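You operate a simulated robot arm through the tools that you are given. There is no shell and no other tool. Be economical: measure what you need, move in short steps, check, and stop when the job is done.

Carry out the task below with a simulated two-armed robot. There is one attempt and no reset: what you move stays moved.

JOB
Fetch the folded grey cloth and set it on the top of the die cabinet. Put the M6 clear tub from the middle bench on the top tray of the blue trolley and the M10 clear tub on the black rubber pad. Put the brown cloth pad on the middle bench away on the top tray of the blue trolley. Fetch the bottle labelled "soap" from the corner bench and stand it on top of the grey spool. Put the white card on the corner bench away on the end bench. Any order will do. Set down upright: clear tub, bottle.

It is judged by the outcome, as a careful person would: the job done as asked, and still so three seconds after it is handed in. It fails if anything else is knocked over, pushed out of place, dropped, spilled or broken. Flat cloth is picked up by pressing the open fingertips on it (5 to 10 N) and closing them slowly along it; thin cloth reads only 2 to 8 mm in the jaws.

ROBOT AND FRAMES
Two 7-joint arms with two-finger parallel grippers on one trunk, on a base that drives. Base frame: it is fixed to the floor where the robot stands at the start and does not move with it; the origin is under the middle of the robot, x ahead of it, y to its left, z up. Units: mm, rad, N and s.
The left shoulder is at the start at [20, 113, 1297], the right one opposite. With the tool pointing down near the work surface each hand reaches from about 100 to 580 mm from the robot's upright axis, wherever it stands, measured 20 degrees to its own side. Places, roughly: black rubber pad (8x8x3 cm) [600, 400, 900]; brown cloth pad (9x6x3 cm) [300, 900, 900]; clear tub [750, 250, 1000]; end bench [-3000, 5300, 800]; folded grey cloth (4x5x4 cm) [500, 0, 1000]; green bottle, grey bottle [1250, -500, 1000]; grey spool (10x10x8 cm) [1600, -1000, 900]; top of the die cabinet (16x64 cm) [640, -2600, 900]; top tray of the blue trolley [-2400, -1900, 700]; white card [1500, -750, 750]. Payload 1.57 kg a hand.
Tool frame (each hand has its own): the origin (TCP) lies between the finger pads and is the grasp point; the fingertips stand 30 mm ahead of it; z points along the fingers, y is the line along which they close. The gripper opens to 80 mm. The fingers are 17 mm wide and 12 mm thick; the gripper's body (40 by 82 mm) begins 80 mm behind the TCP.
Orientation is that of the tool frame in the base frame, as a unit quaternion [w, x, y, z]. With the fingers straight down and closing along the base's y, the tool's x points along the base's -x, its y along +y and its z along -z.

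CONTROLS
- The arms move only by the tool servo_tool. It takes "left_moves", "right_moves" or both (then of equal length, played together; a hand with none holds still); each is text: rows parted by semicolons, each of 7 numbers parted by spaces: the shift along the tool's x, y, z in units of 25 mm (1.0 is 25 mm), then the turn, a rotation vector about the tool's x, y, z in units of 6 degrees (1.0 is 6 degrees), then the finger opening in mm, from 0 to 80. In form: dx dy dz rx ry rz hand; .... A call has 1 to 20 rows; each row shifts and turns the commanded pose from where the row before left it, along the tool's axes as they then stand. A call with a number of a shift or a turn outside -1 to 1 is refused whole. Each row takes 0.2 s and may step no farther than 50 mm and 0.15 rad from the row before; otherwise, or with a gripper value out of range, the whole call is refused. A pose out of reach is approached as far as the arm can. The call stops where the force on the tool passes 40 N (or 10 N more than at its start, if that is more) or the arm is blocked; 0.2 s more then pass. The fingers move at their own pace (about 45 mm/s each) and stop on an object; they squeeze with about 29 N. The grip force told is the motor's: it shows also when the fingers shut on nothing. Time passes only in rows, and 0.2 s behind the last, so rows that do not move let the fingers close. It gives the time, the measured TCP pose, the force on the tool (base axes), the opening and the grip force at its end, in the units of the frame above (readings bear some noise), with the torque about the TCP (base axes, N m) and any sound that the robot's microphone picked up.
- Cameras (640 x 400 px; columns grow to the right, rows downward): "scene" is now at [84.3, 43.4, 1421.9]; the picture's right is [0.49, -0.87, 0.00], its down [-0.50, -0.28, -0.82] and it looks along [0.71, 0.40, -0.57] (base axes); focal length 266 px, centre (320, 200). "left" rides on the left gripper at [72, 7, -122] in its tool frame; the picture's right is [-0.09, 1.00, 0.00], its down [-0.84, -0.08, -0.54] and it looks along [-0.54, -0.05, 0.84] (tool axes); focal length 238 px, centre (320, 200). "right" rides on the right gripper at [72, -7, -122] in its tool frame; the picture's right is [0.09, 1.00, 0.00], its down [-0.84, 0.08, -0.54] and it looks along [-0.54, 0.05, 0.84] (tool axes); focal length 238 px, centre (320, 200). There is no depth. A picture from a camera that has moved, and an enlarged one, comes with that camera's place and axes in the base frame and with its lens.
- capture(camera): a new picture of that camera. No time passes.
- lift_body(by): slides the trunk up (or, below 0, down) by that many mm; the arms and the scene camera ride with it, the base frame stays. It gives what a move gives, with no picture.
- base_move(legs): drives the robot by 1 to 6 legs, each [ahead, left, turn to the left] in mm, mm and rad, along the robot's own axes; the way and the turn of a leg run together, so that a leg with both is an arc; at most 1500 mm and 3.142 rad a leg. The arms and the cameras ride along, it lands a little off, and it stops where it bumps. It gives what a move gives.
- head_to(pan, tilt): turns the head with the scene camera to pan (to the left, within 1.396 rad either way) and tilt (down, from -0.506 to 1.204), counted from straight ahead of the robot. It gives what a move gives.
- inspect(camera, box): a new picture of the part [left, top, right, bottom] of that camera's present view, enlarged. No time passes.
- job_done(): hands the job in; it is judged then, once.

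Work in short steps. Places have to be worked out from the pictures, the camera data and where the tool is seen: move nearer, look again, correct. Check each grasp and each placing, and mend what went wrong. You have 186 turns and 166 pictures in all, those below and enlarged ones among them. Open the grippers and draw the arms clear of the work before you hand the job in, unless the task says otherwise; then end with one line.

The tools are called after "Emit:" by a JSON object that holds its "fn" and its "kwargs". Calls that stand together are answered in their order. servo_tool: Moves the arms, as the interface text tells. Its arguments: {"type":"object","properties":{"left_moves":{"type":"string"},"right_moves":{"type":"string"}},"required":[]} The other tools are called the same way: lift_body (by) slides the trunk up or down; base_move (legs) drives the base; head_to (pan, tilt) turns the head that bears the scene camera; capture (camera) takes a picture; inspect (camera, box) takes an enlarged picture of a part of a camera's view; job_done () hands the job in.

At the start:

```text
time_s: 0.0
left_tcp_pos: [385.1, 361.9, 1267.6]
left_tcp_rot: [0.0, 0.0, 1.0, 0.0]
left_wrist_force: [0.4, 0.0, 0.3]
left_moment: [0.0, 0.0, 0.02]
left_width: 80.1
left_grasp_force: 0.1
right_tcp_pos: [400.5, -18.4, 1196.7]
right_tcp_rot: [0.0, 0.0, 1.0, 0.0]
right_wrist_force: [0.3, -0.3, 0.7]
right_moment: [0.0, -0.02, 0.01]
right_width: 80.1
right_grasp_force: 0.1
trunk travel left (down, up): [-350.0, 220.0]
robot x, y, heading: [-3.5, -1.8, 0.001]
head pan, tilt: [0.513, 0.609]
```

scene: 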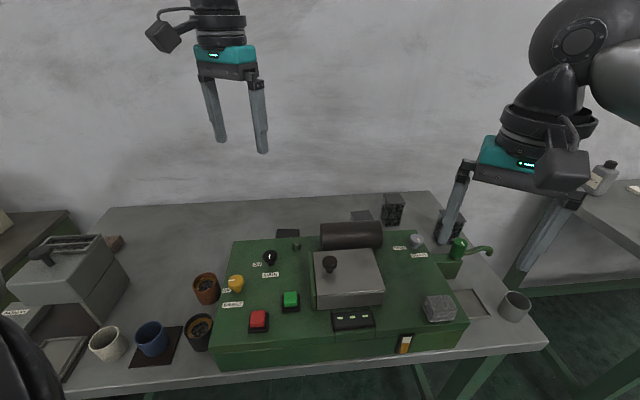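
right: 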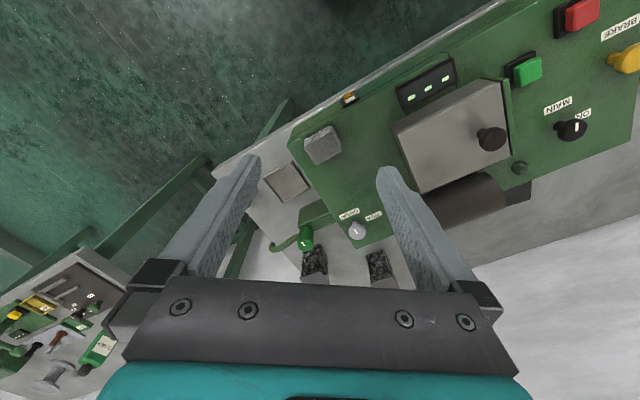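
left: 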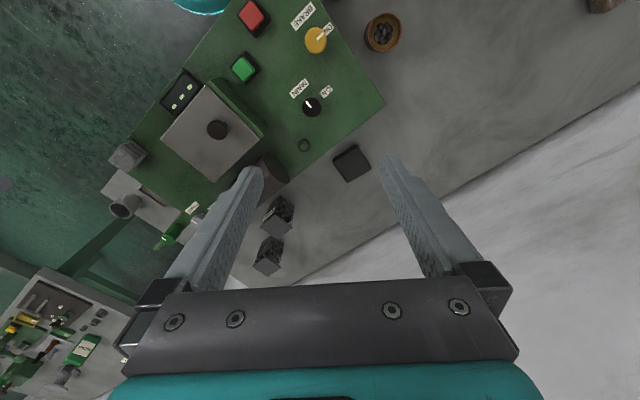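

I'll look closer at the middle bench first and at the right side.

Emit:
{"fn": "inspect", "kwargs": {"camera": "scene", "box": [260, 180, 540, 355]}}

Emit:
{"fn": "inspect", "kwargs": {"camera": "scene", "box": [0, 200, 240, 350]}}

Emit:
{"fn": "head_to", "kwargs": {"pan": -0.5, "tilt": 0.6}}

Emit:
{"fn": "capture", "kwargs": {"camera": "scene"}}

```text
2.29 times, centred on (400, 268) of scene
camera zoom: at [84.3, 43.4, 1421.9], right [0.49, -0.87, 0.0], down [-0.5, -0.28, -0.82], along [0.71, 0.4, -0.57], focal length 608 px, centre (137, 46)
```

zoom: 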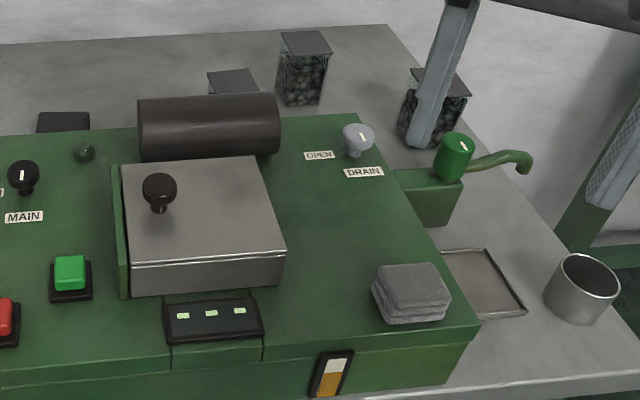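

```text
2.67 times, centred on (120, 275) of scene
camera zoom: at [84.3, 43.4, 1421.9], right [0.49, -0.87, 0.0], down [-0.5, -0.28, -0.82], along [0.71, 0.4, -0.57], focal length 709 px, centre (853, 0)
```

zoom: 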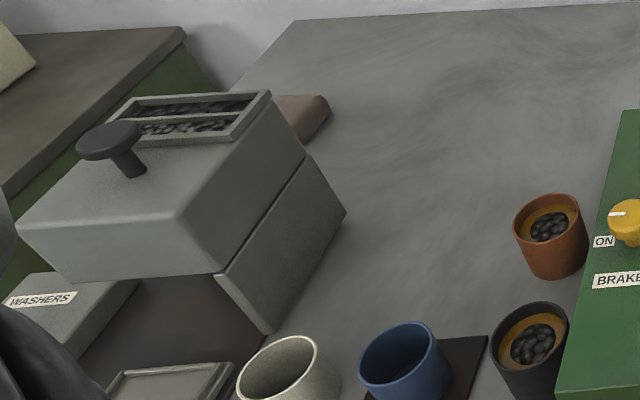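

```text
time_s: 1.3
left_tcp_pos: [385.6, 362.0, 1267.1]
left_tcp_rot: [0.0, 0.0, 1.0, 0.0]
left_wrist_force: [0.3, -0.3, -0.8]
left_moment: [0.01, 0.0, 0.02]
left_width: 80.1
left_grasp_force: 0.1
right_tcp_pos: [400.2, -18.6, 1195.8]
right_tcp_rot: [0.0, -0.001, 1.0, 0.0]
right_wrist_force: [0.4, 0.7, -0.6]
right_moment: [0.0, -0.03, -0.01]
right_width: 80.1
right_grasp_force: 0.1
trunk travel left (down, up): [-350.0, 220.0]
robot x, y, heading: [-1.2, -3.6, -0.001]
head pan, tilt: [-0.499, 0.6]
```

```text
160 pictures are left
camera scene: at [85.2, -42.1, 1422.7], right [-0.48, -0.88, 0.0], down [-0.5, 0.27, -0.83], along [0.72, -0.39, -0.56], focal length 266 px, centre (320, 200)
```

scene: 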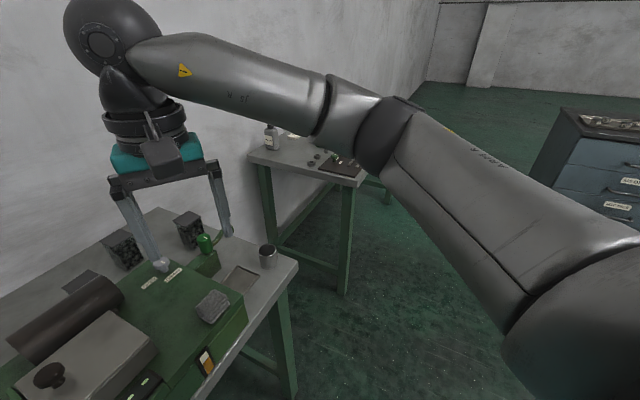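

The bench stands at about 0.6 rad to my axes; the tubs are behind the machine. I turn to face the bench and shift right, so that the hands come nearer to the tubs.

Emit:
{"fn": "base_move", "kwargs": {"legs": [[0, 0, 0.6], [50, -150, 0]]}}

Emit:
{"fn": "head_to", "kwargs": {"pan": -0.1, "tilt": 0.7}}

Emit:
{"fn": "capture", "kwargs": {"camera": "scene"}}

Emit:
{"fn": "capture", "kwargs": {"camera": "right"}}

```text
time_s: 4.4
left_tcp_pos: [238.4, 420.8, 1268.0]
left_tcp_rot: [0.0, -0.298, 0.955, 0.0]
left_wrist_force: [1.0, -0.1, -0.6]
left_moment: [0.03, 0.0, -0.02]
left_width: 79.8
left_grasp_force: 0.0
right_tcp_pos: [467.9, 118.0, 1195.2]
right_tcp_rot: [0.0, -0.298, 0.955, 0.0]
right_wrist_force: [-0.8, 0.1, 0.8]
right_moment: [0.0, -0.01, -0.01]
right_width: 79.8
right_grasp_force: 0.0
trunk travel left (down, up): [-350.0, 220.0]
robot x, y, heading: [122.4, -97.9, 0.603]
head pan, tilt: [-0.499, 0.6]
```

```text
time_s: 5.2
left_tcp_pos: [238.2, 422.6, 1268.2]
left_tcp_rot: [0.0, -0.299, 0.954, 0.0]
left_wrist_force: [0.2, -0.6, 0.1]
left_moment: [-0.02, 0.0, -0.03]
left_width: 80.0
left_grasp_force: 0.1
right_tcp_pos: [467.0, 117.5, 1196.5]
right_tcp_rot: [0.0, -0.298, 0.955, 0.0]
right_wrist_force: [0.7, -0.8, 0.7]
right_moment: [0.05, 0.01, -0.01]
right_width: 79.9
right_grasp_force: 0.0
trunk travel left (down, up): [-350.0, 220.0]
robot x, y, heading: [127.8, -97.6, 0.599]
head pan, tilt: [-0.099, 0.7]
```

```text
159 pictures are left
camera scene: at [207.7, -48.7, 1414.1], right [0.48, -0.88, 0.0], down [-0.56, -0.31, -0.77], along [0.67, 0.37, -0.64], focal length 266 px, centre (320, 200)
```

scene: 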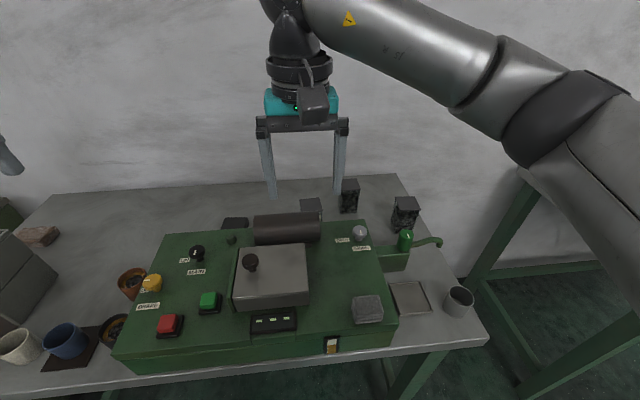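

```text
158 pictures are left
camera right: at [411.2, 71.1, 1317.5], right [-0.64, 0.77, 0.0], down [0.64, 0.54, 0.54], along [0.42, 0.35, -0.84], focal length 238 px, centre (320, 200)
```

right: 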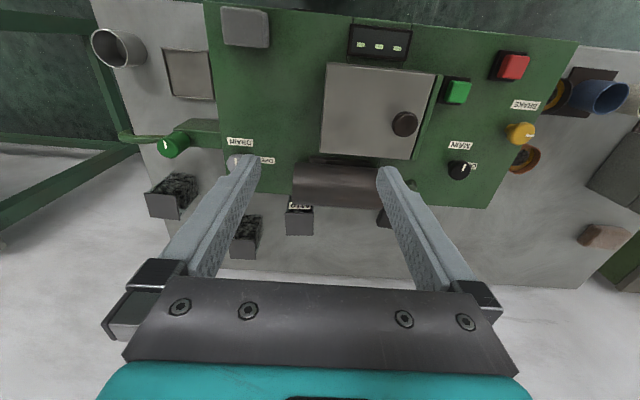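

Zoom on the tubs for their labels.

Emit:
{"fn": "inspect", "kwargs": {"camera": "right", "box": [130, 160, 430, 300]}}

Emit:
{"fn": "inspect", "kwargs": {"camera": "scene", "box": [290, 170, 450, 270]}}

```text
2.13 times, centred on (280, 230) of right
camera zoom: at [411.2, 71.1, 1317.5], right [-0.64, 0.77, 0.0], down [0.64, 0.54, 0.54], along [0.42, 0.35, -0.84], focal length 508 px, centre (405, 136)
```

zoom: 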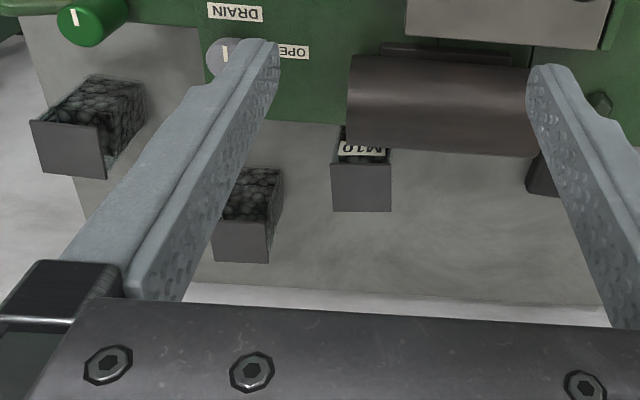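

```text
4.00 times, centred on (370, 220) of scene
camera zoom: at [207.7, -48.7, 1414.1], right [0.48, -0.88, 0.0], down [-0.56, -0.31, -0.77], along [0.67, 0.37, -0.64], focal length 1064 px, centre (120, 120)
```

zoom: 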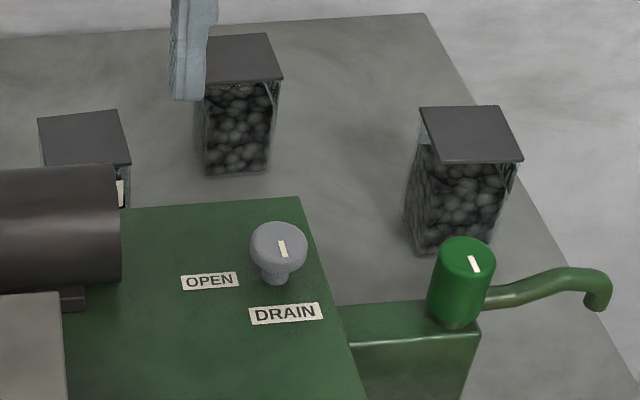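

M10 is the tub at about (652,227), top near z 960; tubs A (781,171) and B (782,5) show no label on this side. I drive ahead a little to gain reach.

Emit:
{"fn": "base_move", "kwargs": {"legs": [[80, 0, 0]]}}

```text
time_s: 6.3
left_tcp_pos: [303.4, 466.0, 1267.0]
left_tcp_rot: [0.0, -0.297, 0.955, 0.0]
left_wrist_force: [0.3, -0.2, -0.1]
left_moment: [-0.03, 0.04, 0.0]
left_width: 80.0
left_grasp_force: 0.1
right_tcp_pos: [532.4, 162.3, 1195.5]
right_tcp_rot: [0.0, -0.298, 0.955, 0.0]
right_wrist_force: [-0.6, 0.1, -0.9]
right_moment: [0.0, 0.02, 0.03]
right_width: 79.8
right_grasp_force: 0.0
trunk travel left (down, up): [-350.0, 220.0]
robot x, y, heading: [193.5, -50.4, 0.607]
head pan, tilt: [-0.099, 0.7]
```

Still no bump; 50 mm more.

Emit:
{"fn": "base_move", "kwargs": {"legs": [[50, 0, 0]]}}

Emit:
{"fn": "capture", "kwargs": {"camera": "right"}}

Emit:
{"fn": "capture", "kwargs": {"camera": "scene"}}

```text
time_s: 7.2
left_tcp_pos: [345.1, 495.2, 1268.0]
left_tcp_rot: [0.0, -0.297, 0.955, 0.0]
left_wrist_force: [-0.8, 0.5, 0.4]
left_moment: [-0.01, 0.06, -0.03]
left_width: 79.9
left_grasp_force: 0.0
right_tcp_pos: [573.4, 190.4, 1195.1]
right_tcp_rot: [-0.001, -0.298, 0.955, 0.0]
right_wrist_force: [0.2, 0.5, -0.6]
right_moment: [-0.01, 0.05, 0.02]
right_width: 79.6
right_grasp_force: 0.0
trunk travel left (down, up): [-350.0, 220.0]
robot x, y, heading: [231.1, -21.8, 0.605]
head pan, tilt: [-0.099, 0.7]
```

```text
155 pictures are left
camera right: at [517.0, 144.2, 1317.0], right [-0.64, 0.77, 0.0], down [0.64, 0.54, 0.54], along [0.41, 0.35, -0.84], focal length 238 px, centre (320, 200)
```

right: 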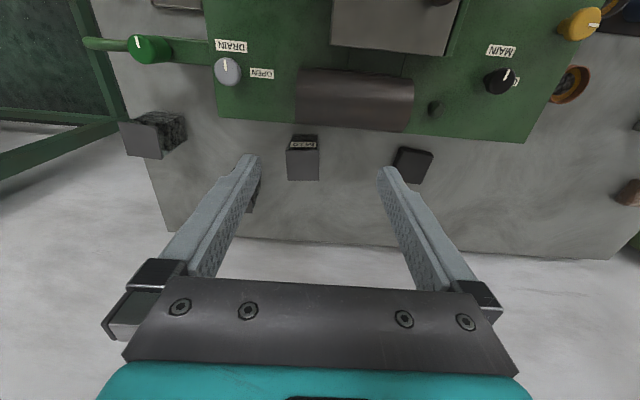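

```text
154 pictures are left
camera scene: at [313.6, 24.6, 1413.9], right [0.48, -0.88, 0.0], down [-0.56, -0.31, -0.76], along [0.67, 0.37, -0.65], focal length 266 px, centre (320, 200)
```

scene: 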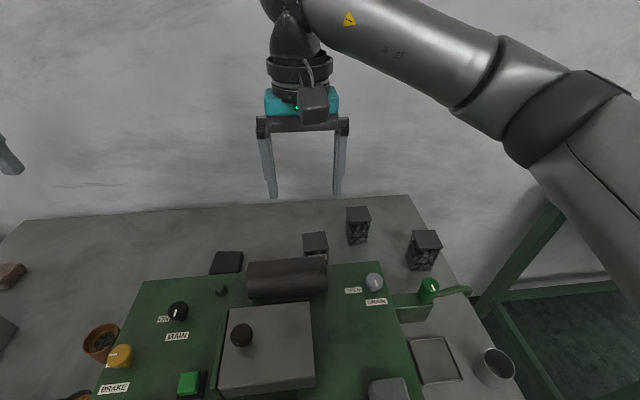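

The pad is at (544,396), top about 905. I take M10 with the right hand: first above it at z≈1050, then look.

Emit:
{"fn": "servo_tool", "kwargs": {"right_moves": "-.573 -.097 .967 0 0 0 80;-.573 -.097 .967 0 0 0 80;-.573 -.097 .967 0 0 0 80;-.573 -.097 .967 0 0 0 80;-.573 -.097 .967 0 0 0 80;-.573 -.097 .967 0 0 0 80"}}

Emit:
{"fn": "capture", "kwargs": {"camera": "right"}}

Emit:
{"fn": "capture", "kwargs": {"camera": "scene"}}

```text
time_s: 8.6
left_tcp_pos: [343.3, 494.6, 1268.4]
left_tcp_rot: [0.001, -0.297, 0.955, 0.0]
left_wrist_force: [0.4, -0.2, -0.5]
left_moment: [-0.01, 0.0, 0.0]
left_width: 79.8
left_grasp_force: 0.2
right_tcp_pos: [651.4, 231.0, 1050.2]
right_tcp_rot: [0.0, -0.298, 0.955, 0.0]
right_wrist_force: [-0.9, -0.1, 0.1]
right_moment: [0.02, 0.01, 0.0]
right_width: 80.2
right_grasp_force: 0.0
trunk travel left (down, up): [-350.0, 220.0]
robot x, y, heading: [229.5, -21.9, 0.602]
head pan, tilt: [-0.099, 0.7]
```

```text
153 pictures are left
camera right: at [596.1, 183.5, 1171.4], right [-0.64, 0.77, 0.0], down [0.64, 0.54, 0.54], along [0.42, 0.35, -0.84], focal length 238 px, centre (320, 200)
```

right: 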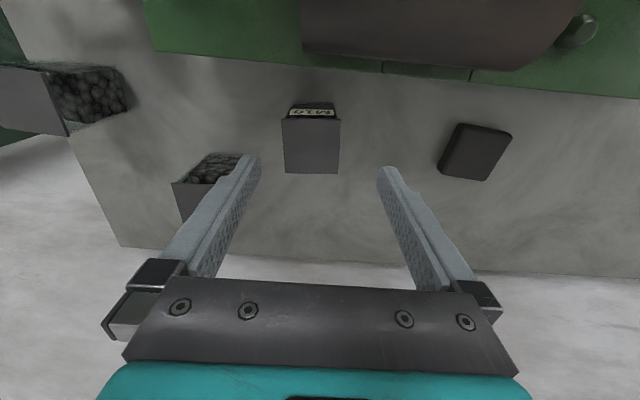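

```text
152 pictures are left
camera scene: at [312.3, 23.8, 1414.0], right [0.48, -0.88, 0.0], down [-0.56, -0.31, -0.76], along [0.67, 0.37, -0.64], focal length 266 px, centre (320, 200)
```

scene: 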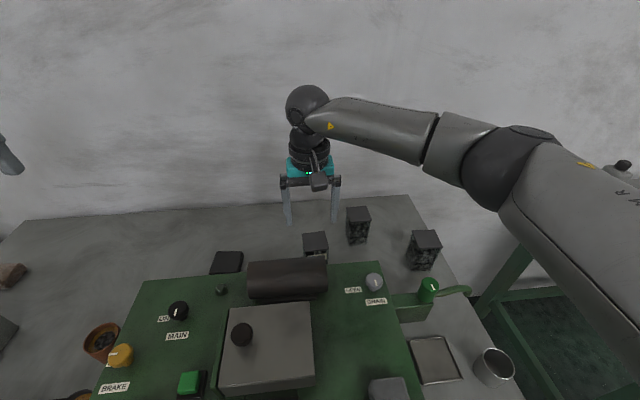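

The tub is about 5 mm ahead and 10 mm right of the TCP. I correct and descend to z≈918.

Emit:
{"fn": "servo_tool", "kwargs": {"right_moves": "-.2 -.38 .5 0 0 0 80;0 0 .9 0 0 0 80;0 0 1 0 0 0 80;0 0 1 0 0 0 80;0 0 1 0 0 0 80;0 0 .85 0 0 0 80;0 0 0 0 0 0 80"}}

Emit:
{"fn": "capture", "kwargs": {"camera": "right"}}

Emit:
{"fn": "inspect", "kwargs": {"camera": "scene", "box": [200, 150, 460, 310]}}

```text
time_s: 10.2
left_tcp_pos: [342.2, 493.6, 1268.0]
left_tcp_rot: [0.0, -0.297, 0.955, 0.0]
left_wrist_force: [-0.4, 0.6, 0.0]
left_moment: [0.02, -0.01, -0.01]
left_width: 80.0
left_grasp_force: 0.0
right_tcp_pos: [660.4, 221.4, 918.4]
right_tcp_rot: [0.0, -0.299, 0.954, 0.0]
right_wrist_force: [-0.2, 0.3, 0.2]
right_moment: [0.0, -0.01, 0.01]
right_width: 80.2
right_grasp_force: 0.1
trunk travel left (down, up): [-350.0, 220.0]
robot x, y, heading: [233.6, -23.6, 0.603]
head pan, tilt: [-0.099, 0.7]
```

```text
151 pictures are left
camera right: at [604.1, 175.7, 1040.0], right [-0.64, 0.77, 0.0], down [0.64, 0.54, 0.54], along [0.42, 0.35, -0.84], focal length 238 px, centre (320, 200)
```

right: 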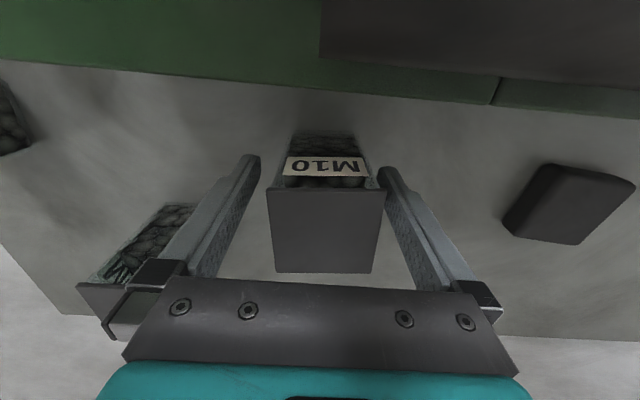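

```text
2.46 times, centred on (330, 230) of scene
camera zoom: at [312.1, 23.5, 1414.1], right [0.48, -0.88, 0.0], down [-0.56, -0.31, -0.77], along [0.67, 0.37, -0.64], focal length 655 px, centre (295, 126)
```

zoom: 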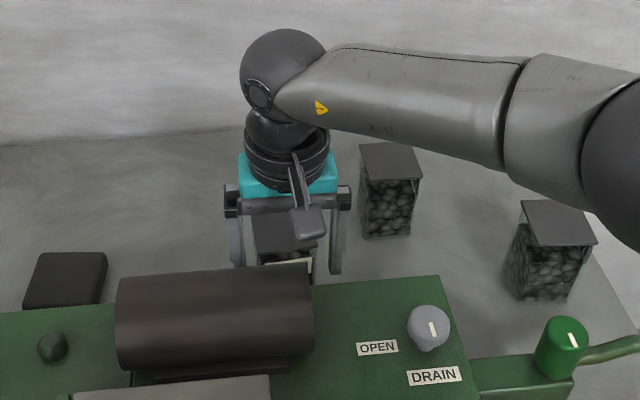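

The tub is between the fingers; I close and wait.

Emit:
{"fn": "servo_tool", "kwargs": {"right_moves": "0 0 0 0 0 0 50;0 0 0 0 0 0 40;0 0 0 0 0 0 40;0 0 0 0 0 0 40;0 0 0 0 0 0 40"}}

```text
time_s: 11.4
left_tcp_pos: [341.7, 493.8, 1268.1]
left_tcp_rot: [-0.001, -0.297, 0.955, 0.0]
left_wrist_force: [0.8, -1.1, 0.1]
left_moment: [0.03, 0.03, -0.01]
left_width: 80.0
left_grasp_force: 0.1
right_tcp_pos: [660.0, 222.5, 918.0]
right_tcp_rot: [0.0, -0.297, 0.955, 0.0]
right_wrist_force: [-0.6, -0.1, 0.1]
right_moment: [0.1, 0.04, 0.04]
right_width: 57.4
right_grasp_force: 28.9
trunk travel left (down, up): [-350.0, 220.0]
robot x, y, heading: [233.0, -19.5, 0.606]
head pan, tilt: [-0.099, 0.7]
```

Held at 57 mm. Lift 75 mm and carry 209 mm left over the pad.

Emit:
{"fn": "servo_tool", "kwargs": {"right_moves": "0 0 -.8 0 0 0 40;0 0 -1 0 0 0 40;0 0 -1 0 0 0 40;0 .9 0 0 0 0 40;0 .9 0 0 0 0 40;0 .9 0 0 0 0 40;0 .9 0 0 0 0 40;0 .9 0 0 0 0 40;0 .9 0 0 0 0 40;0 .9 0 0 0 0 40;0 .9 0 0 0 0 40;0 .9 0 0 0 0 40;0 .26 0 0 0 0 40;0 0 0 0 0 0 40"}}

Emit:
{"fn": "capture", "kwargs": {"camera": "right"}}

Emit:
{"fn": "inspect", "kwargs": {"camera": "scene", "box": [100, 150, 360, 310]}}

```text
time_s: 14.4
left_tcp_pos: [342.4, 493.6, 1268.8]
left_tcp_rot: [0.0, -0.298, 0.955, -0.001]
left_wrist_force: [-0.5, -0.2, -0.1]
left_moment: [-0.01, -0.02, -0.03]
left_width: 80.1
left_grasp_force: 0.0
right_tcp_pos: [548.8, 358.3, 993.9]
right_tcp_rot: [0.001, -0.297, 0.955, 0.0]
right_wrist_force: [-0.3, -0.2, -4.1]
right_moment: [-0.07, 0.05, -0.01]
right_width: 57.2
right_grasp_force: 29.3
right hand out of reach, approached as far as the arm can: row 11, 12, 13
trunk travel left (down, up): [-350.0, 220.0]
robot x, y, heading: [231.3, -22.4, 0.603]
head pan, tilt: [-0.099, 0.7]
```

```text
149 pictures are left
camera right: at [492.3, 311.1, 1115.6], right [-0.64, 0.77, 0.0], down [0.64, 0.54, 0.54], along [0.42, 0.35, -0.84], focal length 238 px, centre (320, 200)
```

right: 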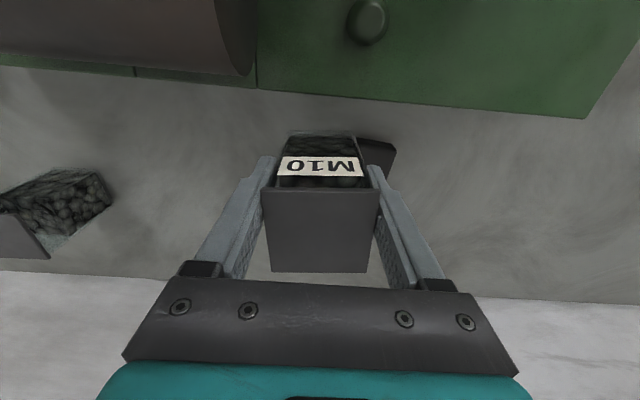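

```text
2.46 times, centred on (230, 230) of scene
camera zoom: at [312.1, 24.0, 1414.1], right [0.48, -0.88, 0.0], down [-0.56, -0.31, -0.76], along [0.67, 0.37, -0.64], focal length 655 px, centre (542, 126)
```

zoom: 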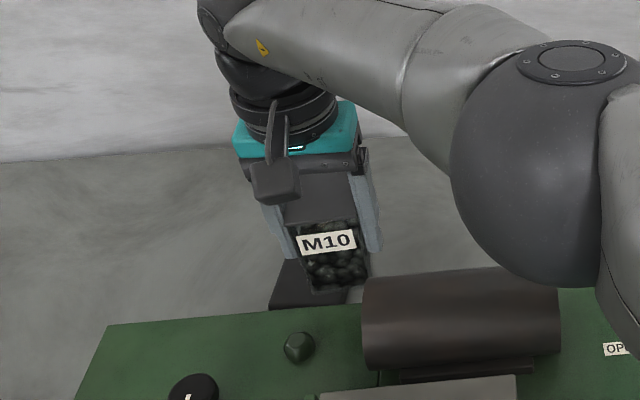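

Out of reach by some 40 mm; I shift the base 60 mm left, then fine-tune.

Emit:
{"fn": "base_move", "kwargs": {"legs": [[0, 60, 0]]}}

Emit:
{"fn": "capture", "kwargs": {"camera": "right"}}

Emit:
{"fn": "capture", "kwargs": {"camera": "scene"}}

```text
time_s: 15.4
left_tcp_pos: [309.2, 543.7, 1268.0]
left_tcp_rot: [0.0, -0.298, 0.955, -0.001]
left_wrist_force: [0.2, 0.7, 0.3]
left_moment: [0.0, -0.01, -0.01]
left_width: 80.0
left_grasp_force: 0.1
right_tcp_pos: [514.2, 407.3, 993.1]
right_tcp_rot: [0.0, -0.297, 0.955, 0.001]
right_wrist_force: [0.1, 0.9, -5.1]
right_moment: [-0.01, 0.02, 0.02]
right_width: 57.4
right_grasp_force: 29.1
trunk travel left (down, up): [-350.0, 220.0]
robot x, y, heading: [198.0, 25.8, 0.605]
head pan, tilt: [-0.099, 0.7]
```

```text
147 pictures are left
camera right: at [458.7, 360.2, 1115.5], right [-0.64, 0.77, 0.0], down [0.64, 0.54, 0.54], along [0.42, 0.35, -0.84], focal length 238 px, centre (320, 200)
```

right: 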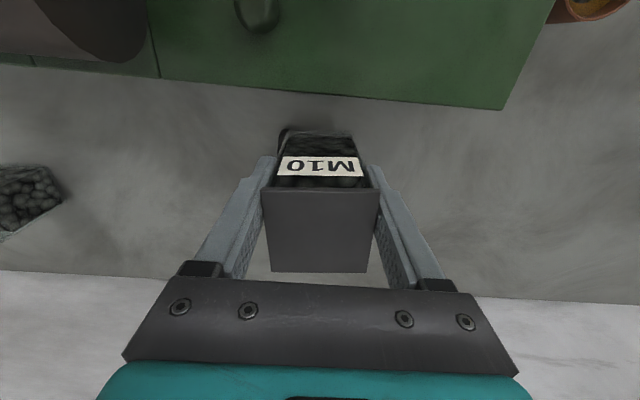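

```text
146 pictures are left
camera scene: at [278.2, 73.4, 1414.0], right [0.48, -0.88, 0.0], down [-0.56, -0.31, -0.76], along [0.67, 0.37, -0.64], focal length 266 px, centre (320, 200)
```

scene: 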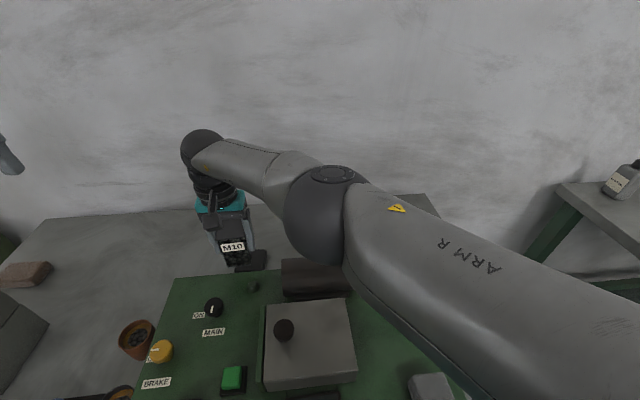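

Shift 24 mm right and 17 mm ahead, go down to z≈960.

Emit:
{"fn": "servo_tool", "kwargs": {"right_moves": "-.34 -.48 .3 0 0 0 40;-.34 -.48 .4 0 0 0 40;0 0 .5 0 0 0 40;0 0 0 0 0 0 40"}}

Emit:
{"fn": "capture", "kwargs": {"camera": "right"}}

Emit:
{"fn": "inspect", "kwargs": {"camera": "scene", "box": [170, 190, 330, 300]}}

```text
time_s: 16.4
left_tcp_pos: [310.3, 542.5, 1267.8]
left_tcp_rot: [0.0, -0.297, 0.955, -0.001]
left_wrist_force: [-0.3, -0.6, -0.7]
left_moment: [0.0, -0.01, -0.05]
left_width: 80.2
left_grasp_force: 0.1
right_tcp_pos: [543.0, 388.8, 965.2]
right_tcp_rot: [0.001, -0.298, 0.954, 0.001]
right_wrist_force: [1.4, 0.8, -3.6]
right_moment: [-0.01, 0.02, -0.01]
right_width: 57.0
right_grasp_force: 29.0
right hand out of reach, approached as far as the arm can: row 2
trunk travel left (down, up): [-350.0, 220.0]
robot x, y, heading: [199.6, 25.1, 0.604]
head pan, tilt: [-0.099, 0.7]
```

```text
145 pictures are left
camera right: at [487.0, 342.8, 1086.8], right [-0.64, 0.77, 0.0], down [0.64, 0.54, 0.54], along [0.42, 0.35, -0.84], focal length 238 px, centre (320, 200)
```

right: 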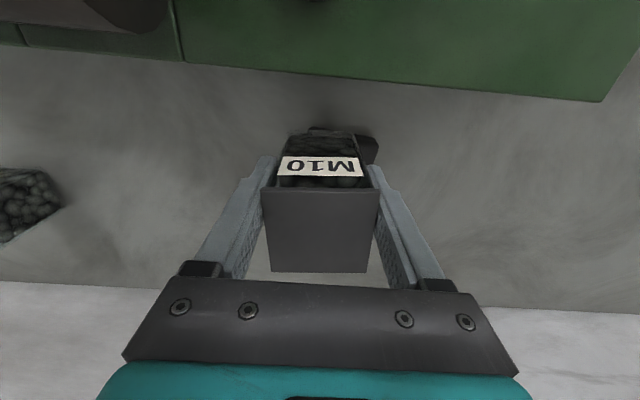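

```text
3.64 times, centred on (250, 245) of scene
camera zoom: at [279.4, 71.9, 1414.0], right [0.48, -0.88, 0.0], down [-0.56, -0.31, -0.76], along [0.67, 0.37, -0.64], focal length 967 px, centre (574, 36)
```

zoom: 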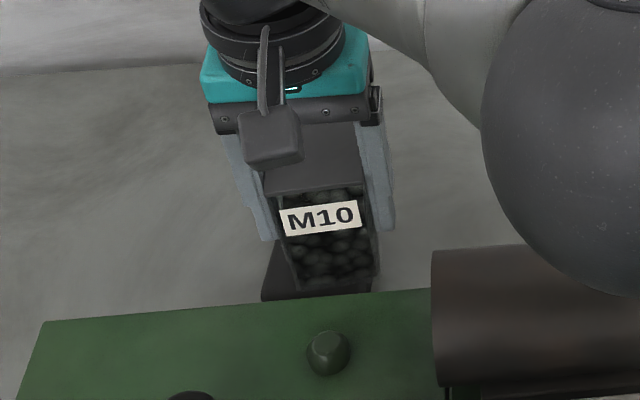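

The tub sits about 14 mm too far right over the pad; zoom to check the fore-aft fit.

Emit:
{"fn": "servo_tool", "kwargs": {"right_moves": "0 .55 0 0 0 0 40;0 0 0 0 0 0 40"}}

Emit:
{"fn": "inspect", "kwargs": {"camera": "scene", "box": [220, 235, 300, 285]}}

Emit:
{"fn": "inspect", "kwargs": {"camera": "right", "box": [240, 100, 400, 200]}}

```text
time_s: 17.0
left_tcp_pos: [310.1, 542.7, 1267.2]
left_tcp_rot: [0.0, -0.298, 0.955, 0.001]
left_wrist_force: [0.1, -0.1, 0.1]
left_moment: [-0.01, -0.02, 0.01]
left_width: 80.0
left_grasp_force: 0.1
right_tcp_pos: [541.9, 389.8, 965.9]
right_tcp_rot: [0.001, -0.297, 0.955, 0.001]
right_wrist_force: [0.1, 0.5, -4.2]
right_moment: [-0.06, 0.06, 0.02]
right_width: 57.1
right_grasp_force: 29.6
right hand out of reach, approached as far as the arm can: row 1
trunk travel left (down, up): [-350.0, 220.0]
robot x, y, heading: [199.2, 23.5, 0.608]
head pan, tilt: [-0.099, 0.7]
```

```text
8.00 times, centred on (260, 260) of scene
camera zoom: at [278.8, 72.4, 1414.0], right [0.48, -0.88, 0.0], down [-0.56, -0.31, -0.76], along [0.67, 0.37, -0.64], focal length 2128 px, centre (800, -280)
```

zoom: 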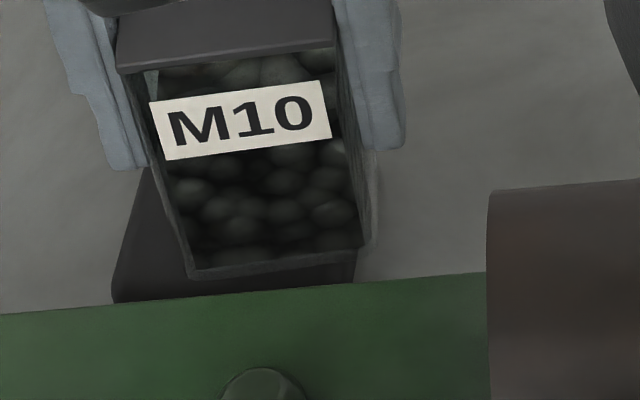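

```text
4.00 times, centred on (320, 150) of right
camera zoom: at [486.4, 343.2, 1086.9], right [-0.64, 0.77, 0.0], down [0.64, 0.54, 0.54], along [0.42, 0.35, -0.84], focal length 953 px, centre (320, 400)
```

zoom: 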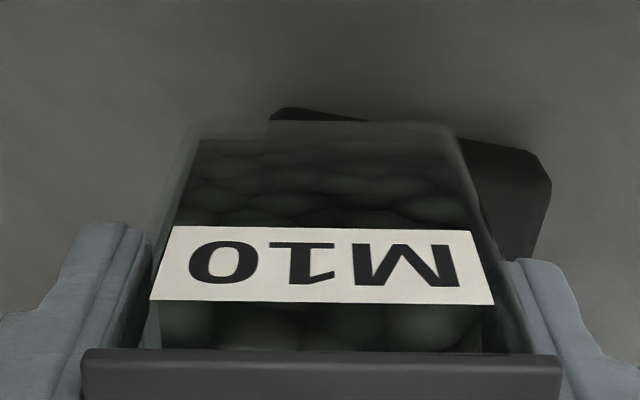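

Pad centre is ~17 mm left and ~25 mm further ahead than the tub; the hand is at its reach so I shift the base by that.

Emit:
{"fn": "base_move", "kwargs": {"legs": [[25, 17, 0]]}}

Emit:
{"fn": "inspect", "kwargs": {"camera": "scene", "box": [200, 220, 328, 300]}}

Emit:
{"fn": "inspect", "kwargs": {"camera": "right", "box": [240, 100, 400, 200]}}

```text
time_s: 17.8
left_tcp_pos: [321.6, 571.9, 1267.7]
left_tcp_rot: [-0.001, -0.297, 0.955, -0.001]
left_wrist_force: [-1.1, 0.5, -0.1]
left_moment: [-0.01, -0.01, 0.01]
left_width: 80.1
left_grasp_force: 0.1
right_tcp_pos: [554.3, 418.0, 963.9]
right_tcp_rot: [-0.001, -0.298, 0.955, -0.001]
right_wrist_force: [-0.6, 0.1, -4.0]
right_moment: [-0.06, 0.1, -0.02]
right_width: 57.0
right_grasp_force: 28.6
trunk travel left (down, up): [-350.0, 220.0]
robot x, y, heading: [213.3, 51.9, 0.6]
head pan, tilt: [-0.099, 0.7]
```

```text
5.00 times, centred on (264, 260) of scene
camera zoom: at [290.5, 101.7, 1413.9], right [0.48, -0.88, 0.0], down [-0.56, -0.31, -0.76], along [0.67, 0.37, -0.65], focal length 1330 px, centre (600, -100)
```

zoom: 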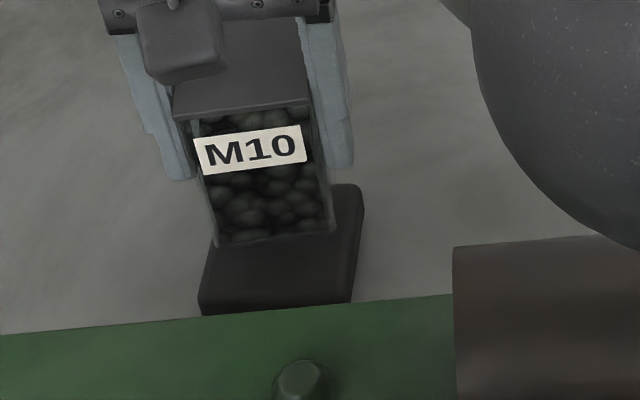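

```text
4.00 times, centred on (320, 150) of right
camera zoom: at [498.3, 372.0, 1086.4], right [-0.64, 0.77, 0.0], down [0.65, 0.54, 0.54], along [0.42, 0.35, -0.84], focal length 953 px, centre (320, 400)
```

zoom: 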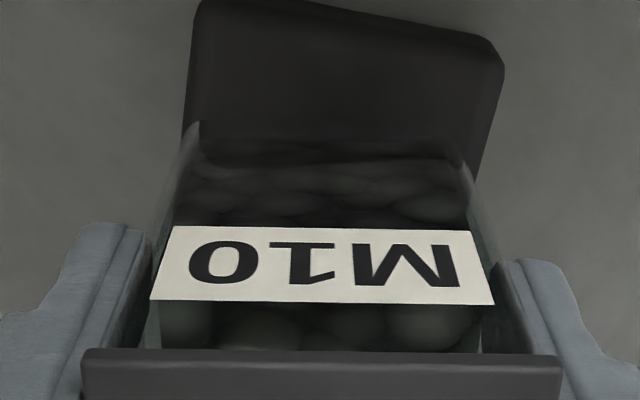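

Now well centred with ~14 mm margin at the near edge. Lower gently.

Emit:
{"fn": "servo_tool", "kwargs": {"right_moves": "0 0 .3 0 0 0 40;0 0 .2 0 0 0 40;0 0 .1 0 0 0 40;0 0 0 0 0 0 40"}}

```text
time_s: 18.8
left_tcp_pos: [320.9, 570.7, 1267.8]
left_tcp_rot: [0.0, -0.297, 0.955, 0.0]
left_wrist_force: [-0.5, -0.3, -0.5]
left_moment: [0.02, 0.01, 0.01]
left_width: 80.0
left_grasp_force: 0.0
right_tcp_pos: [552.7, 416.5, 951.9]
right_tcp_rot: [0.002, -0.297, 0.955, 0.002]
right_wrist_force: [0.7, -0.4, -4.0]
right_moment: [-0.03, 0.03, -0.03]
right_width: 57.2
right_grasp_force: 29.0
right hand out of reach, approached as far as the arm can: row 3
trunk travel left (down, up): [-350.0, 220.0]
robot x, y, heading: [211.8, 54.7, 0.603]
head pan, tilt: [-0.099, 0.7]
```

Not yet in contact and near the reach limit; I lower the trunk slightly.

Emit:
{"fn": "lift_body", "kwargs": {"by": -5}}

```text
time_s: 19.4
left_tcp_pos: [319.7, 569.8, 1262.7]
left_tcp_rot: [0.0, -0.297, 0.955, 0.001]
left_wrist_force: [-0.1, 0.2, 0.0]
left_moment: [-0.01, 0.02, 0.03]
left_width: 80.2
left_grasp_force: 0.1
right_tcp_pos: [552.6, 415.8, 948.5]
right_tcp_rot: [0.001, -0.297, 0.955, 0.001]
right_wrist_force: [0.5, -0.5, -3.9]
right_moment: [-0.06, 0.02, 0.02]
right_width: 57.2
right_grasp_force: 28.9
trunk travel left (down, up): [-345.0, 225.0]
robot x, y, heading: [213.1, 52.1, 0.604]
head pan, tilt: [-0.099, 0.7]
```

Emit:
{"fn": "lift_body", "kwargs": {"by": -4}}

Emit:
{"fn": "inspect", "kwargs": {"camera": "scene", "box": [200, 220, 328, 300]}}

```text
time_s: 19.9
left_tcp_pos: [320.8, 569.5, 1259.5]
left_tcp_rot: [0.0, -0.296, 0.955, 0.0]
left_wrist_force: [-0.7, 0.5, 0.0]
left_moment: [0.0, 0.01, -0.02]
left_width: 79.8
left_grasp_force: 0.2
right_tcp_pos: [551.5, 416.4, 943.8]
right_tcp_rot: [0.001, -0.297, 0.955, 0.002]
right_wrist_force: [0.3, -0.2, -4.4]
right_moment: [-0.01, 0.01, -0.02]
right_width: 56.9
right_grasp_force: 29.1
trunk travel left (down, up): [-341.0, 229.0]
robot x, y, heading: [209.3, 53.1, 0.602]
head pan, tilt: [-0.099, 0.7]
```

```text
5.00 times, centred on (264, 260) of scene
camera zoom: at [289.9, 100.0, 1405.0], right [0.48, -0.88, 0.0], down [-0.56, -0.31, -0.76], along [0.67, 0.37, -0.64], focal length 1330 px, centre (600, -100)
```

zoom: 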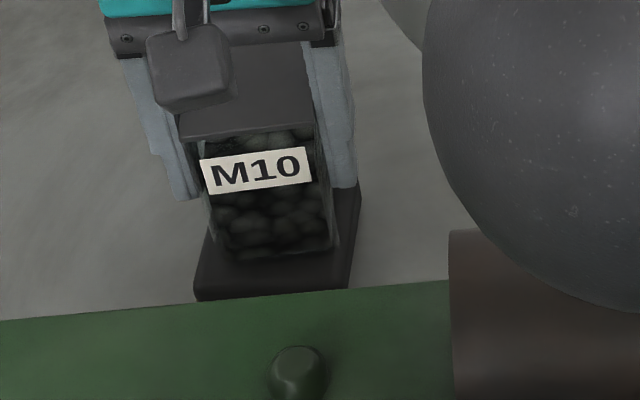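

Emit:
{"fn": "lift_body", "kwargs": {"by": -5}}

Emit:
{"fn": "lift_body", "kwargs": {"by": -4}}

Emit:
{"fn": "inspect", "kwargs": {"camera": "right", "box": [240, 100, 400, 200]}}

```text
time_s: 20.4
left_tcp_pos: [320.8, 568.6, 1255.7]
left_tcp_rot: [0.001, -0.297, 0.955, 0.0]
left_wrist_force: [-0.1, -0.1, -0.3]
left_moment: [0.0, 0.03, -0.06]
left_width: 80.0
left_grasp_force: 0.1
right_tcp_pos: [552.4, 415.0, 942.0]
right_tcp_rot: [0.004, -0.298, 0.955, 0.003]
right_wrist_force: [0.4, -2.8, 22.3]
right_moment: [-0.52, 0.24, 0.11]
right_width: 57.0
right_grasp_force: 28.9
trunk travel left (down, up): [-336.0, 234.0]
robot x, y, heading: [210.8, 53.4, 0.603]
head pan, tilt: [-0.099, 0.7]
```

```text
time_s: 21.0
left_tcp_pos: [319.9, 567.8, 1250.5]
left_tcp_rot: [0.0, -0.297, 0.955, 0.0]
left_wrist_force: [0.0, -0.5, -0.2]
left_moment: [0.01, -0.03, -0.03]
left_width: 80.1
left_grasp_force: 0.1
right_tcp_pos: [552.2, 416.5, 937.0]
right_tcp_rot: [0.004, -0.297, 0.955, 0.003]
right_wrist_force: [0.8, -2.0, 27.5]
right_moment: [0.2, -0.26, 0.23]
right_width: 57.1
right_grasp_force: 29.1
trunk travel left (down, up): [-332.0, 238.0]
robot x, y, heading: [209.5, 49.2, 0.604]
head pan, tilt: [-0.099, 0.7]
```

```text
4.00 times, centred on (320, 150) of right
camera zoom: at [496.0, 368.9, 1059.4], right [-0.64, 0.77, 0.0], down [0.64, 0.53, 0.55], along [0.42, 0.36, -0.83], focal length 953 px, centre (320, 400)
```

zoom: 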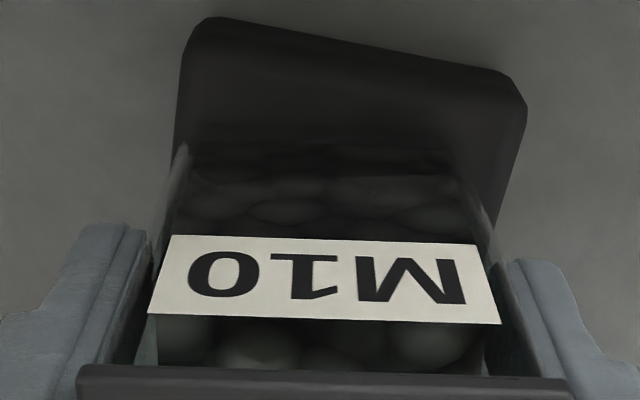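

Tub is standing on the pad. Unload by raising the trunk 5 mm, then open.

Emit:
{"fn": "lift_body", "kwargs": {"by": 5}}

Emit:
{"fn": "servo_tool", "kwargs": {"right_moves": "0 0 0 0 0 0 62;0 0 0 0 0 0 70;0 0 0 0 0 0 80;0 0 0 0 0 0 80;0 0 0 0 0 0 80"}}

Emit:
{"fn": "inspect", "kwargs": {"camera": "scene", "box": [200, 220, 328, 300]}}

```text
time_s: 21.5
left_tcp_pos: [320.6, 569.5, 1255.7]
left_tcp_rot: [0.0, -0.296, 0.955, -0.001]
left_wrist_force: [0.2, 0.6, 0.3]
left_moment: [-0.03, 0.01, -0.01]
left_width: 79.6
left_grasp_force: 0.0
right_tcp_pos: [552.5, 416.1, 939.1]
right_tcp_rot: [0.0, -0.297, 0.955, 0.001]
right_wrist_force: [2.5, 2.9, 0.6]
right_moment: [0.19, -0.29, 0.13]
right_width: 56.5
right_grasp_force: 29.4
trunk travel left (down, up): [-337.0, 233.0]
robot x, y, heading: [205.9, 53.7, 0.601]
head pan, tilt: [-0.099, 0.7]
```

```text
time_s: 22.7
left_tcp_pos: [320.7, 569.1, 1254.8]
left_tcp_rot: [0.0, -0.297, 0.955, 0.0]
left_wrist_force: [0.9, -0.1, 1.1]
left_moment: [0.01, 0.0, 0.01]
left_width: 80.3
left_grasp_force: 0.2
right_tcp_pos: [552.3, 415.9, 940.5]
right_tcp_rot: [0.001, -0.297, 0.955, 0.002]
right_wrist_force: [0.0, 0.4, -0.4]
right_moment: [-0.02, 0.03, -0.02]
right_width: 79.7
right_grasp_force: 0.0
trunk travel left (down, up): [-337.0, 233.0]
robot x, y, heading: [209.0, 52.6, 0.607]
head pan, tilt: [-0.099, 0.7]
```

```text
5.00 times, centred on (264, 260) of scene
camera zoom: at [289.7, 99.9, 1401.1], right [0.48, -0.88, 0.0], down [-0.56, -0.31, -0.76], along [0.67, 0.37, -0.64], focal length 1330 px, centre (600, -100)
```

zoom: 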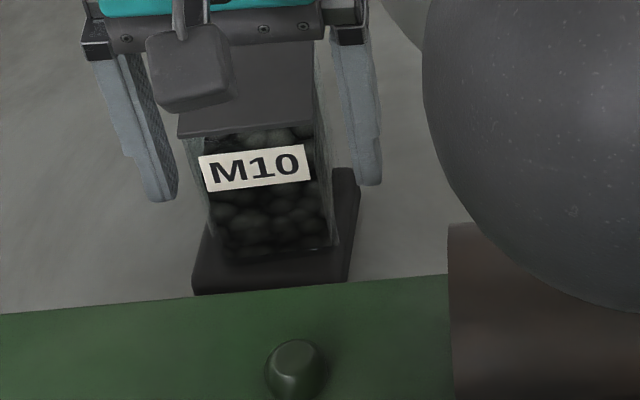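

M10 stands on the pad. Raise clear and then look left for the brown pad.

Emit:
{"fn": "lift_body", "kwargs": {"by": 160}}

Emit:
{"fn": "head_to", "kwargs": {"pan": 0.5, "tilt": 0.65}}

Emit:
{"fn": "capture", "kwargs": {"camera": "scene"}}

Emit:
{"fn": "capture", "kwargs": {"camera": "right"}}

Emit:
{"fn": "capture", "kwargs": {"camera": "left"}}

```text
time_s: 24.5
left_tcp_pos: [321.3, 569.4, 1416.1]
left_tcp_rot: [0.0, -0.297, 0.955, 0.0]
left_wrist_force: [-0.8, 0.7, -0.3]
left_moment: [0.0, 0.01, 0.02]
left_width: 79.9
left_grasp_force: 0.0
right_tcp_pos: [553.2, 417.5, 1100.1]
right_tcp_rot: [0.002, -0.298, 0.955, 0.0]
right_wrist_force: [-0.2, -0.1, -0.1]
right_moment: [0.03, 0.02, 0.01]
right_width: 79.9
right_grasp_force: 0.0
trunk travel left (down, up): [-497.0, 73.0]
robot x, y, heading: [211.3, 52.6, 0.606]
head pan, tilt: [-0.099, 0.7]
```

```text
time_s: 25.5
left_tcp_pos: [321.5, 570.6, 1414.9]
left_tcp_rot: [-0.001, -0.297, 0.955, 0.001]
left_wrist_force: [-0.4, 0.0, -0.3]
left_moment: [0.02, 0.03, 0.0]
left_width: 79.6
left_grasp_force: 0.1
right_tcp_pos: [553.1, 416.9, 1100.2]
right_tcp_rot: [0.001, -0.297, 0.955, 0.001]
right_wrist_force: [-0.1, -0.2, 0.4]
right_moment: [-0.01, -0.03, 0.02]
right_width: 80.0
right_grasp_force: 0.1
trunk travel left (down, up): [-497.0, 73.0]
robot x, y, heading: [206.8, 53.6, 0.603]
head pan, tilt: [0.499, 0.649]
```

```text
136 pictures are left
camera scene: at [254.6, 136.3, 1565.4], right [0.89, -0.45, 0.0], down [-0.27, -0.54, -0.8], along [0.36, 0.71, -0.6], focal length 266 px, centre (320, 200)
```

scene: 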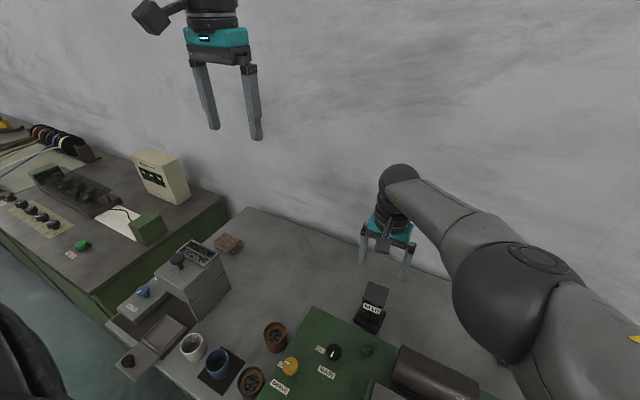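

```text
135 pictures are left
camera right: at [496.7, 369.3, 1221.7], right [-0.64, 0.77, 0.0], down [0.64, 0.54, 0.55], along [0.42, 0.35, -0.84], focal length 238 px, centre (320, 200)
```

right: 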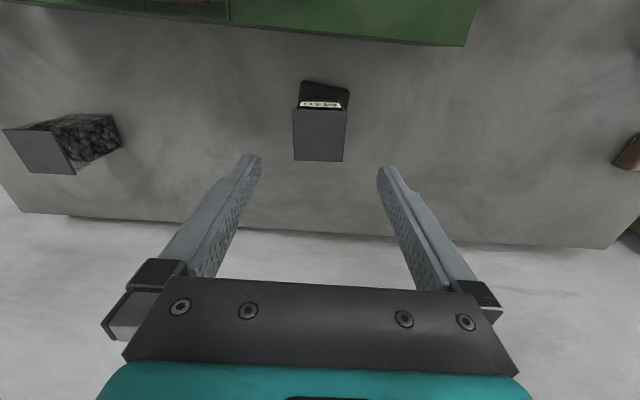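

```text
134 pictures are left
camera left: at [257.8, 534.5, 1537.0], right [-0.49, 0.87, 0.0], down [0.73, 0.41, 0.54], along [0.47, 0.27, -0.84], focal length 238 px, centre (320, 200)
```

left: 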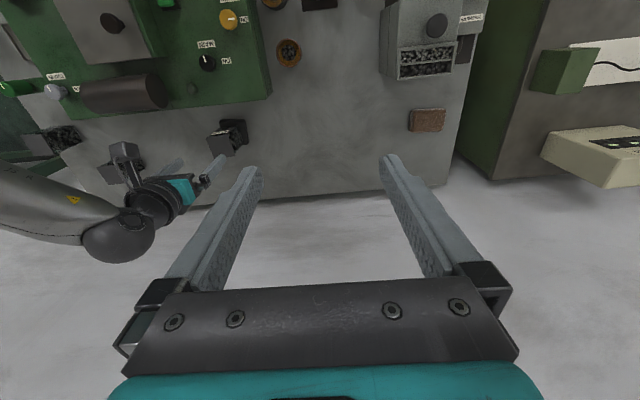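

Brown pad at about (264,858). I bring the right hand back to its own side and raise it, then shift the base left along the bench.

Emit:
{"fn": "servo_tool", "kwargs": {"right_moves": "0 -1 -1 0 0 0 80;0.5 -1 -1 0 0 0 80;0.5 -1 -1 0 0 0 80;0.5 -1 -1 0 0 0 80;0.5 -1 0 0 0 0 80;0.5 -1 0 0 0 0 80;0.5 -1 0 0 0 0 80;0.5 -1 0 0 0 0 80;0.5 -1 0 0 0 0 80;0.5 -1 0 0 0 0 80;0.5 -1 0 0 0 0 80;0.5 -1 0 0 0 0 80"}}

Emit:
{"fn": "base_move", "kwargs": {"legs": [[-20, 440, 0]]}}

Emit:
{"fn": "capture", "kwargs": {"camera": "left"}}

Emit:
{"fn": "capture", "kwargs": {"camera": "scene"}}

```text
time_s: 28.1
left_tcp_pos: [321.1, 570.1, 1415.8]
left_tcp_rot: [0.0, -0.296, 0.955, 0.0]
left_wrist_force: [0.0, 1.2, 0.6]
left_moment: [0.02, -0.02, -0.02]
left_width: 80.0
left_grasp_force: 0.0
right_tcp_pos: [609.3, 87.1, 1196.4]
right_tcp_rot: [0.002, -0.297, 0.955, 0.003]
right_wrist_force: [-1.0, 0.7, 0.0]
right_moment: [0.05, -0.01, 0.0]
right_width: 79.9
right_grasp_force: 0.0
trunk travel left (down, up): [-497.0, 73.0]
robot x, y, heading: [211.1, 53.6, 0.604]
head pan, tilt: [0.499, 0.649]
```

```text
time_s: 30.8
left_tcp_pos: [58.3, 919.3, 1415.0]
left_tcp_rot: [0.0, -0.296, 0.955, 0.0]
left_wrist_force: [-0.5, -1.3, 0.0]
left_moment: [0.02, 0.0, 0.01]
left_width: 79.9
left_grasp_force: 0.1
right_tcp_pos: [344.8, 438.3, 1196.8]
right_tcp_rot: [0.002, -0.295, 0.955, 0.001]
right_wrist_force: [-0.5, -0.1, 0.3]
right_moment: [-0.02, 0.0, 0.01]
right_width: 80.0
right_grasp_force: 0.0
trunk travel left (down, up): [-497.0, 73.0]
robot x, y, heading: [-54.0, 403.3, 0.599]
head pan, tilt: [0.499, 0.649]
```

```text
133 pictures are left
camera left: at [-5.8, 884.0, 1537.0], right [-0.49, 0.87, 0.0], down [0.73, 0.41, 0.54], along [0.47, 0.26, -0.84], focal length 238 px, centre (320, 200)
```

left: 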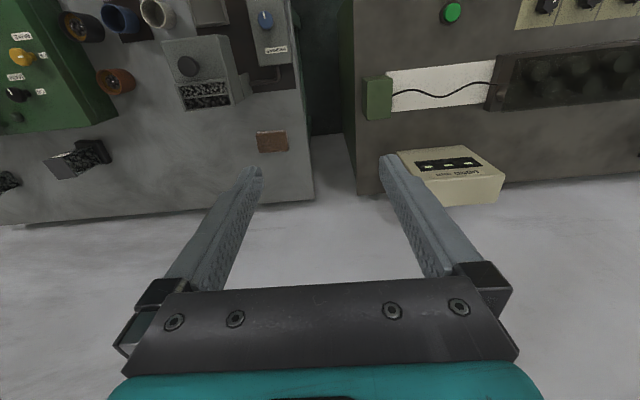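

```text
132 pictures are left
camera scene: at [-9.9, 485.9, 1565.4], right [0.89, -0.45, 0.0], down [-0.27, -0.54, -0.8], along [0.36, 0.71, -0.6], focal length 266 px, centre (320, 200)
```

scene: 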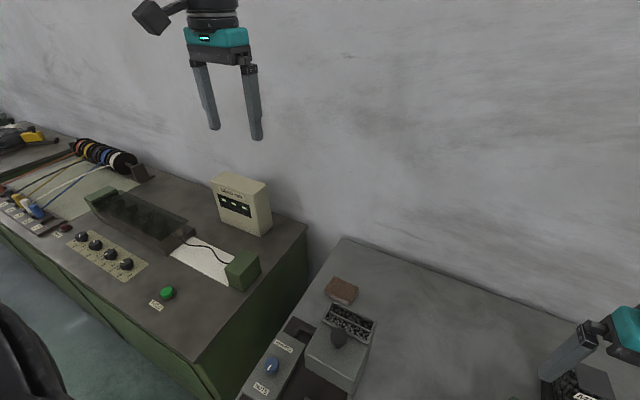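

Brown pad at (253,868). Bring the left hand above it at z≈1020.

Emit:
{"fn": "servo_tool", "kwargs": {"left_moves": "-.5 -.5 .8 0 0 0 80;-.5 -.5 .8 0 0 0 80;-.5 -.5 .8 0 0 0 80;-.5 -.5 .8 0 0 0 80;-.5 -.5 .9 0 0 0 80;-.5 -.5 1 0 0 0 80;-.5 -.5 1 0 0 0 80;-.5 -.5 1 0 0 0 80;-.5 -.5 1 0 0 0 80;-.5 -.5 1 0 0 0 80;-.3 -.5 1 0 0 0 80;0 -.5 1 0 0 0 80;0 0 1 0 0 0 80;0 0 1 0 0 0 80;0 0 1 0 0 0 80;0 0 1 0 0 0 80;0 0 .7 0 0 0 80"}}

Emit:
{"fn": "capture", "kwargs": {"camera": "left"}}

Emit:
{"fn": "capture", "kwargs": {"camera": "scene"}}

```text
time_s: 34.4
left_tcp_pos: [144.6, 850.2, 1103.3]
left_tcp_rot: [0.0, -0.296, 0.955, 0.001]
left_wrist_force: [-0.4, 1.0, -0.7]
left_moment: [0.0, -0.02, 0.01]
left_width: 80.0
left_grasp_force: 0.0
left hand out of reach, approached as far as the arm can: row 10, 11, 12, 13, 14, 15, 16, 17
right_tcp_pos: [344.5, 438.1, 1196.6]
right_tcp_rot: [0.002, -0.295, 0.955, 0.001]
right_wrist_force: [-0.7, -0.4, -0.2]
right_moment: [0.03, 0.01, -0.03]
right_width: 79.9
right_grasp_force: 0.0
trunk travel left (down, up): [-497.0, 73.0]
robot x, y, heading: [-52.5, 402.8, 0.605]
head pan, tilt: [0.499, 0.649]
```

```text
131 pictures are left
camera left: at [81.1, 814.1, 1224.8], right [-0.49, 0.87, 0.0], down [0.73, 0.41, 0.54], along [0.47, 0.26, -0.84], focal length 238 px, centre (320, 200)
```

left: 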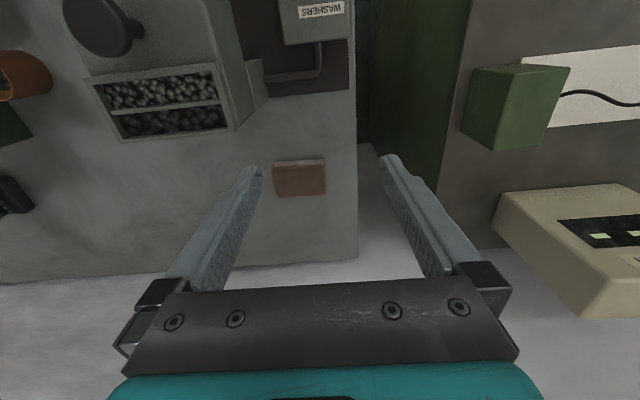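

```text
130 pictures are left
camera scene: at [-9.8, 485.6, 1565.4], right [0.89, -0.45, 0.0], down [-0.27, -0.54, -0.8], along [0.36, 0.71, -0.6], focal length 266 px, centre (320, 200)
```

scene: 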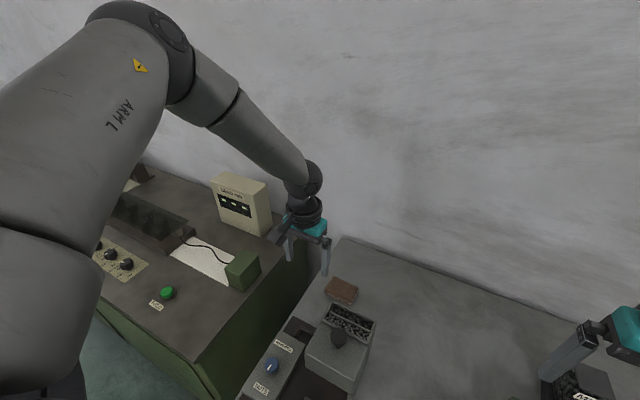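

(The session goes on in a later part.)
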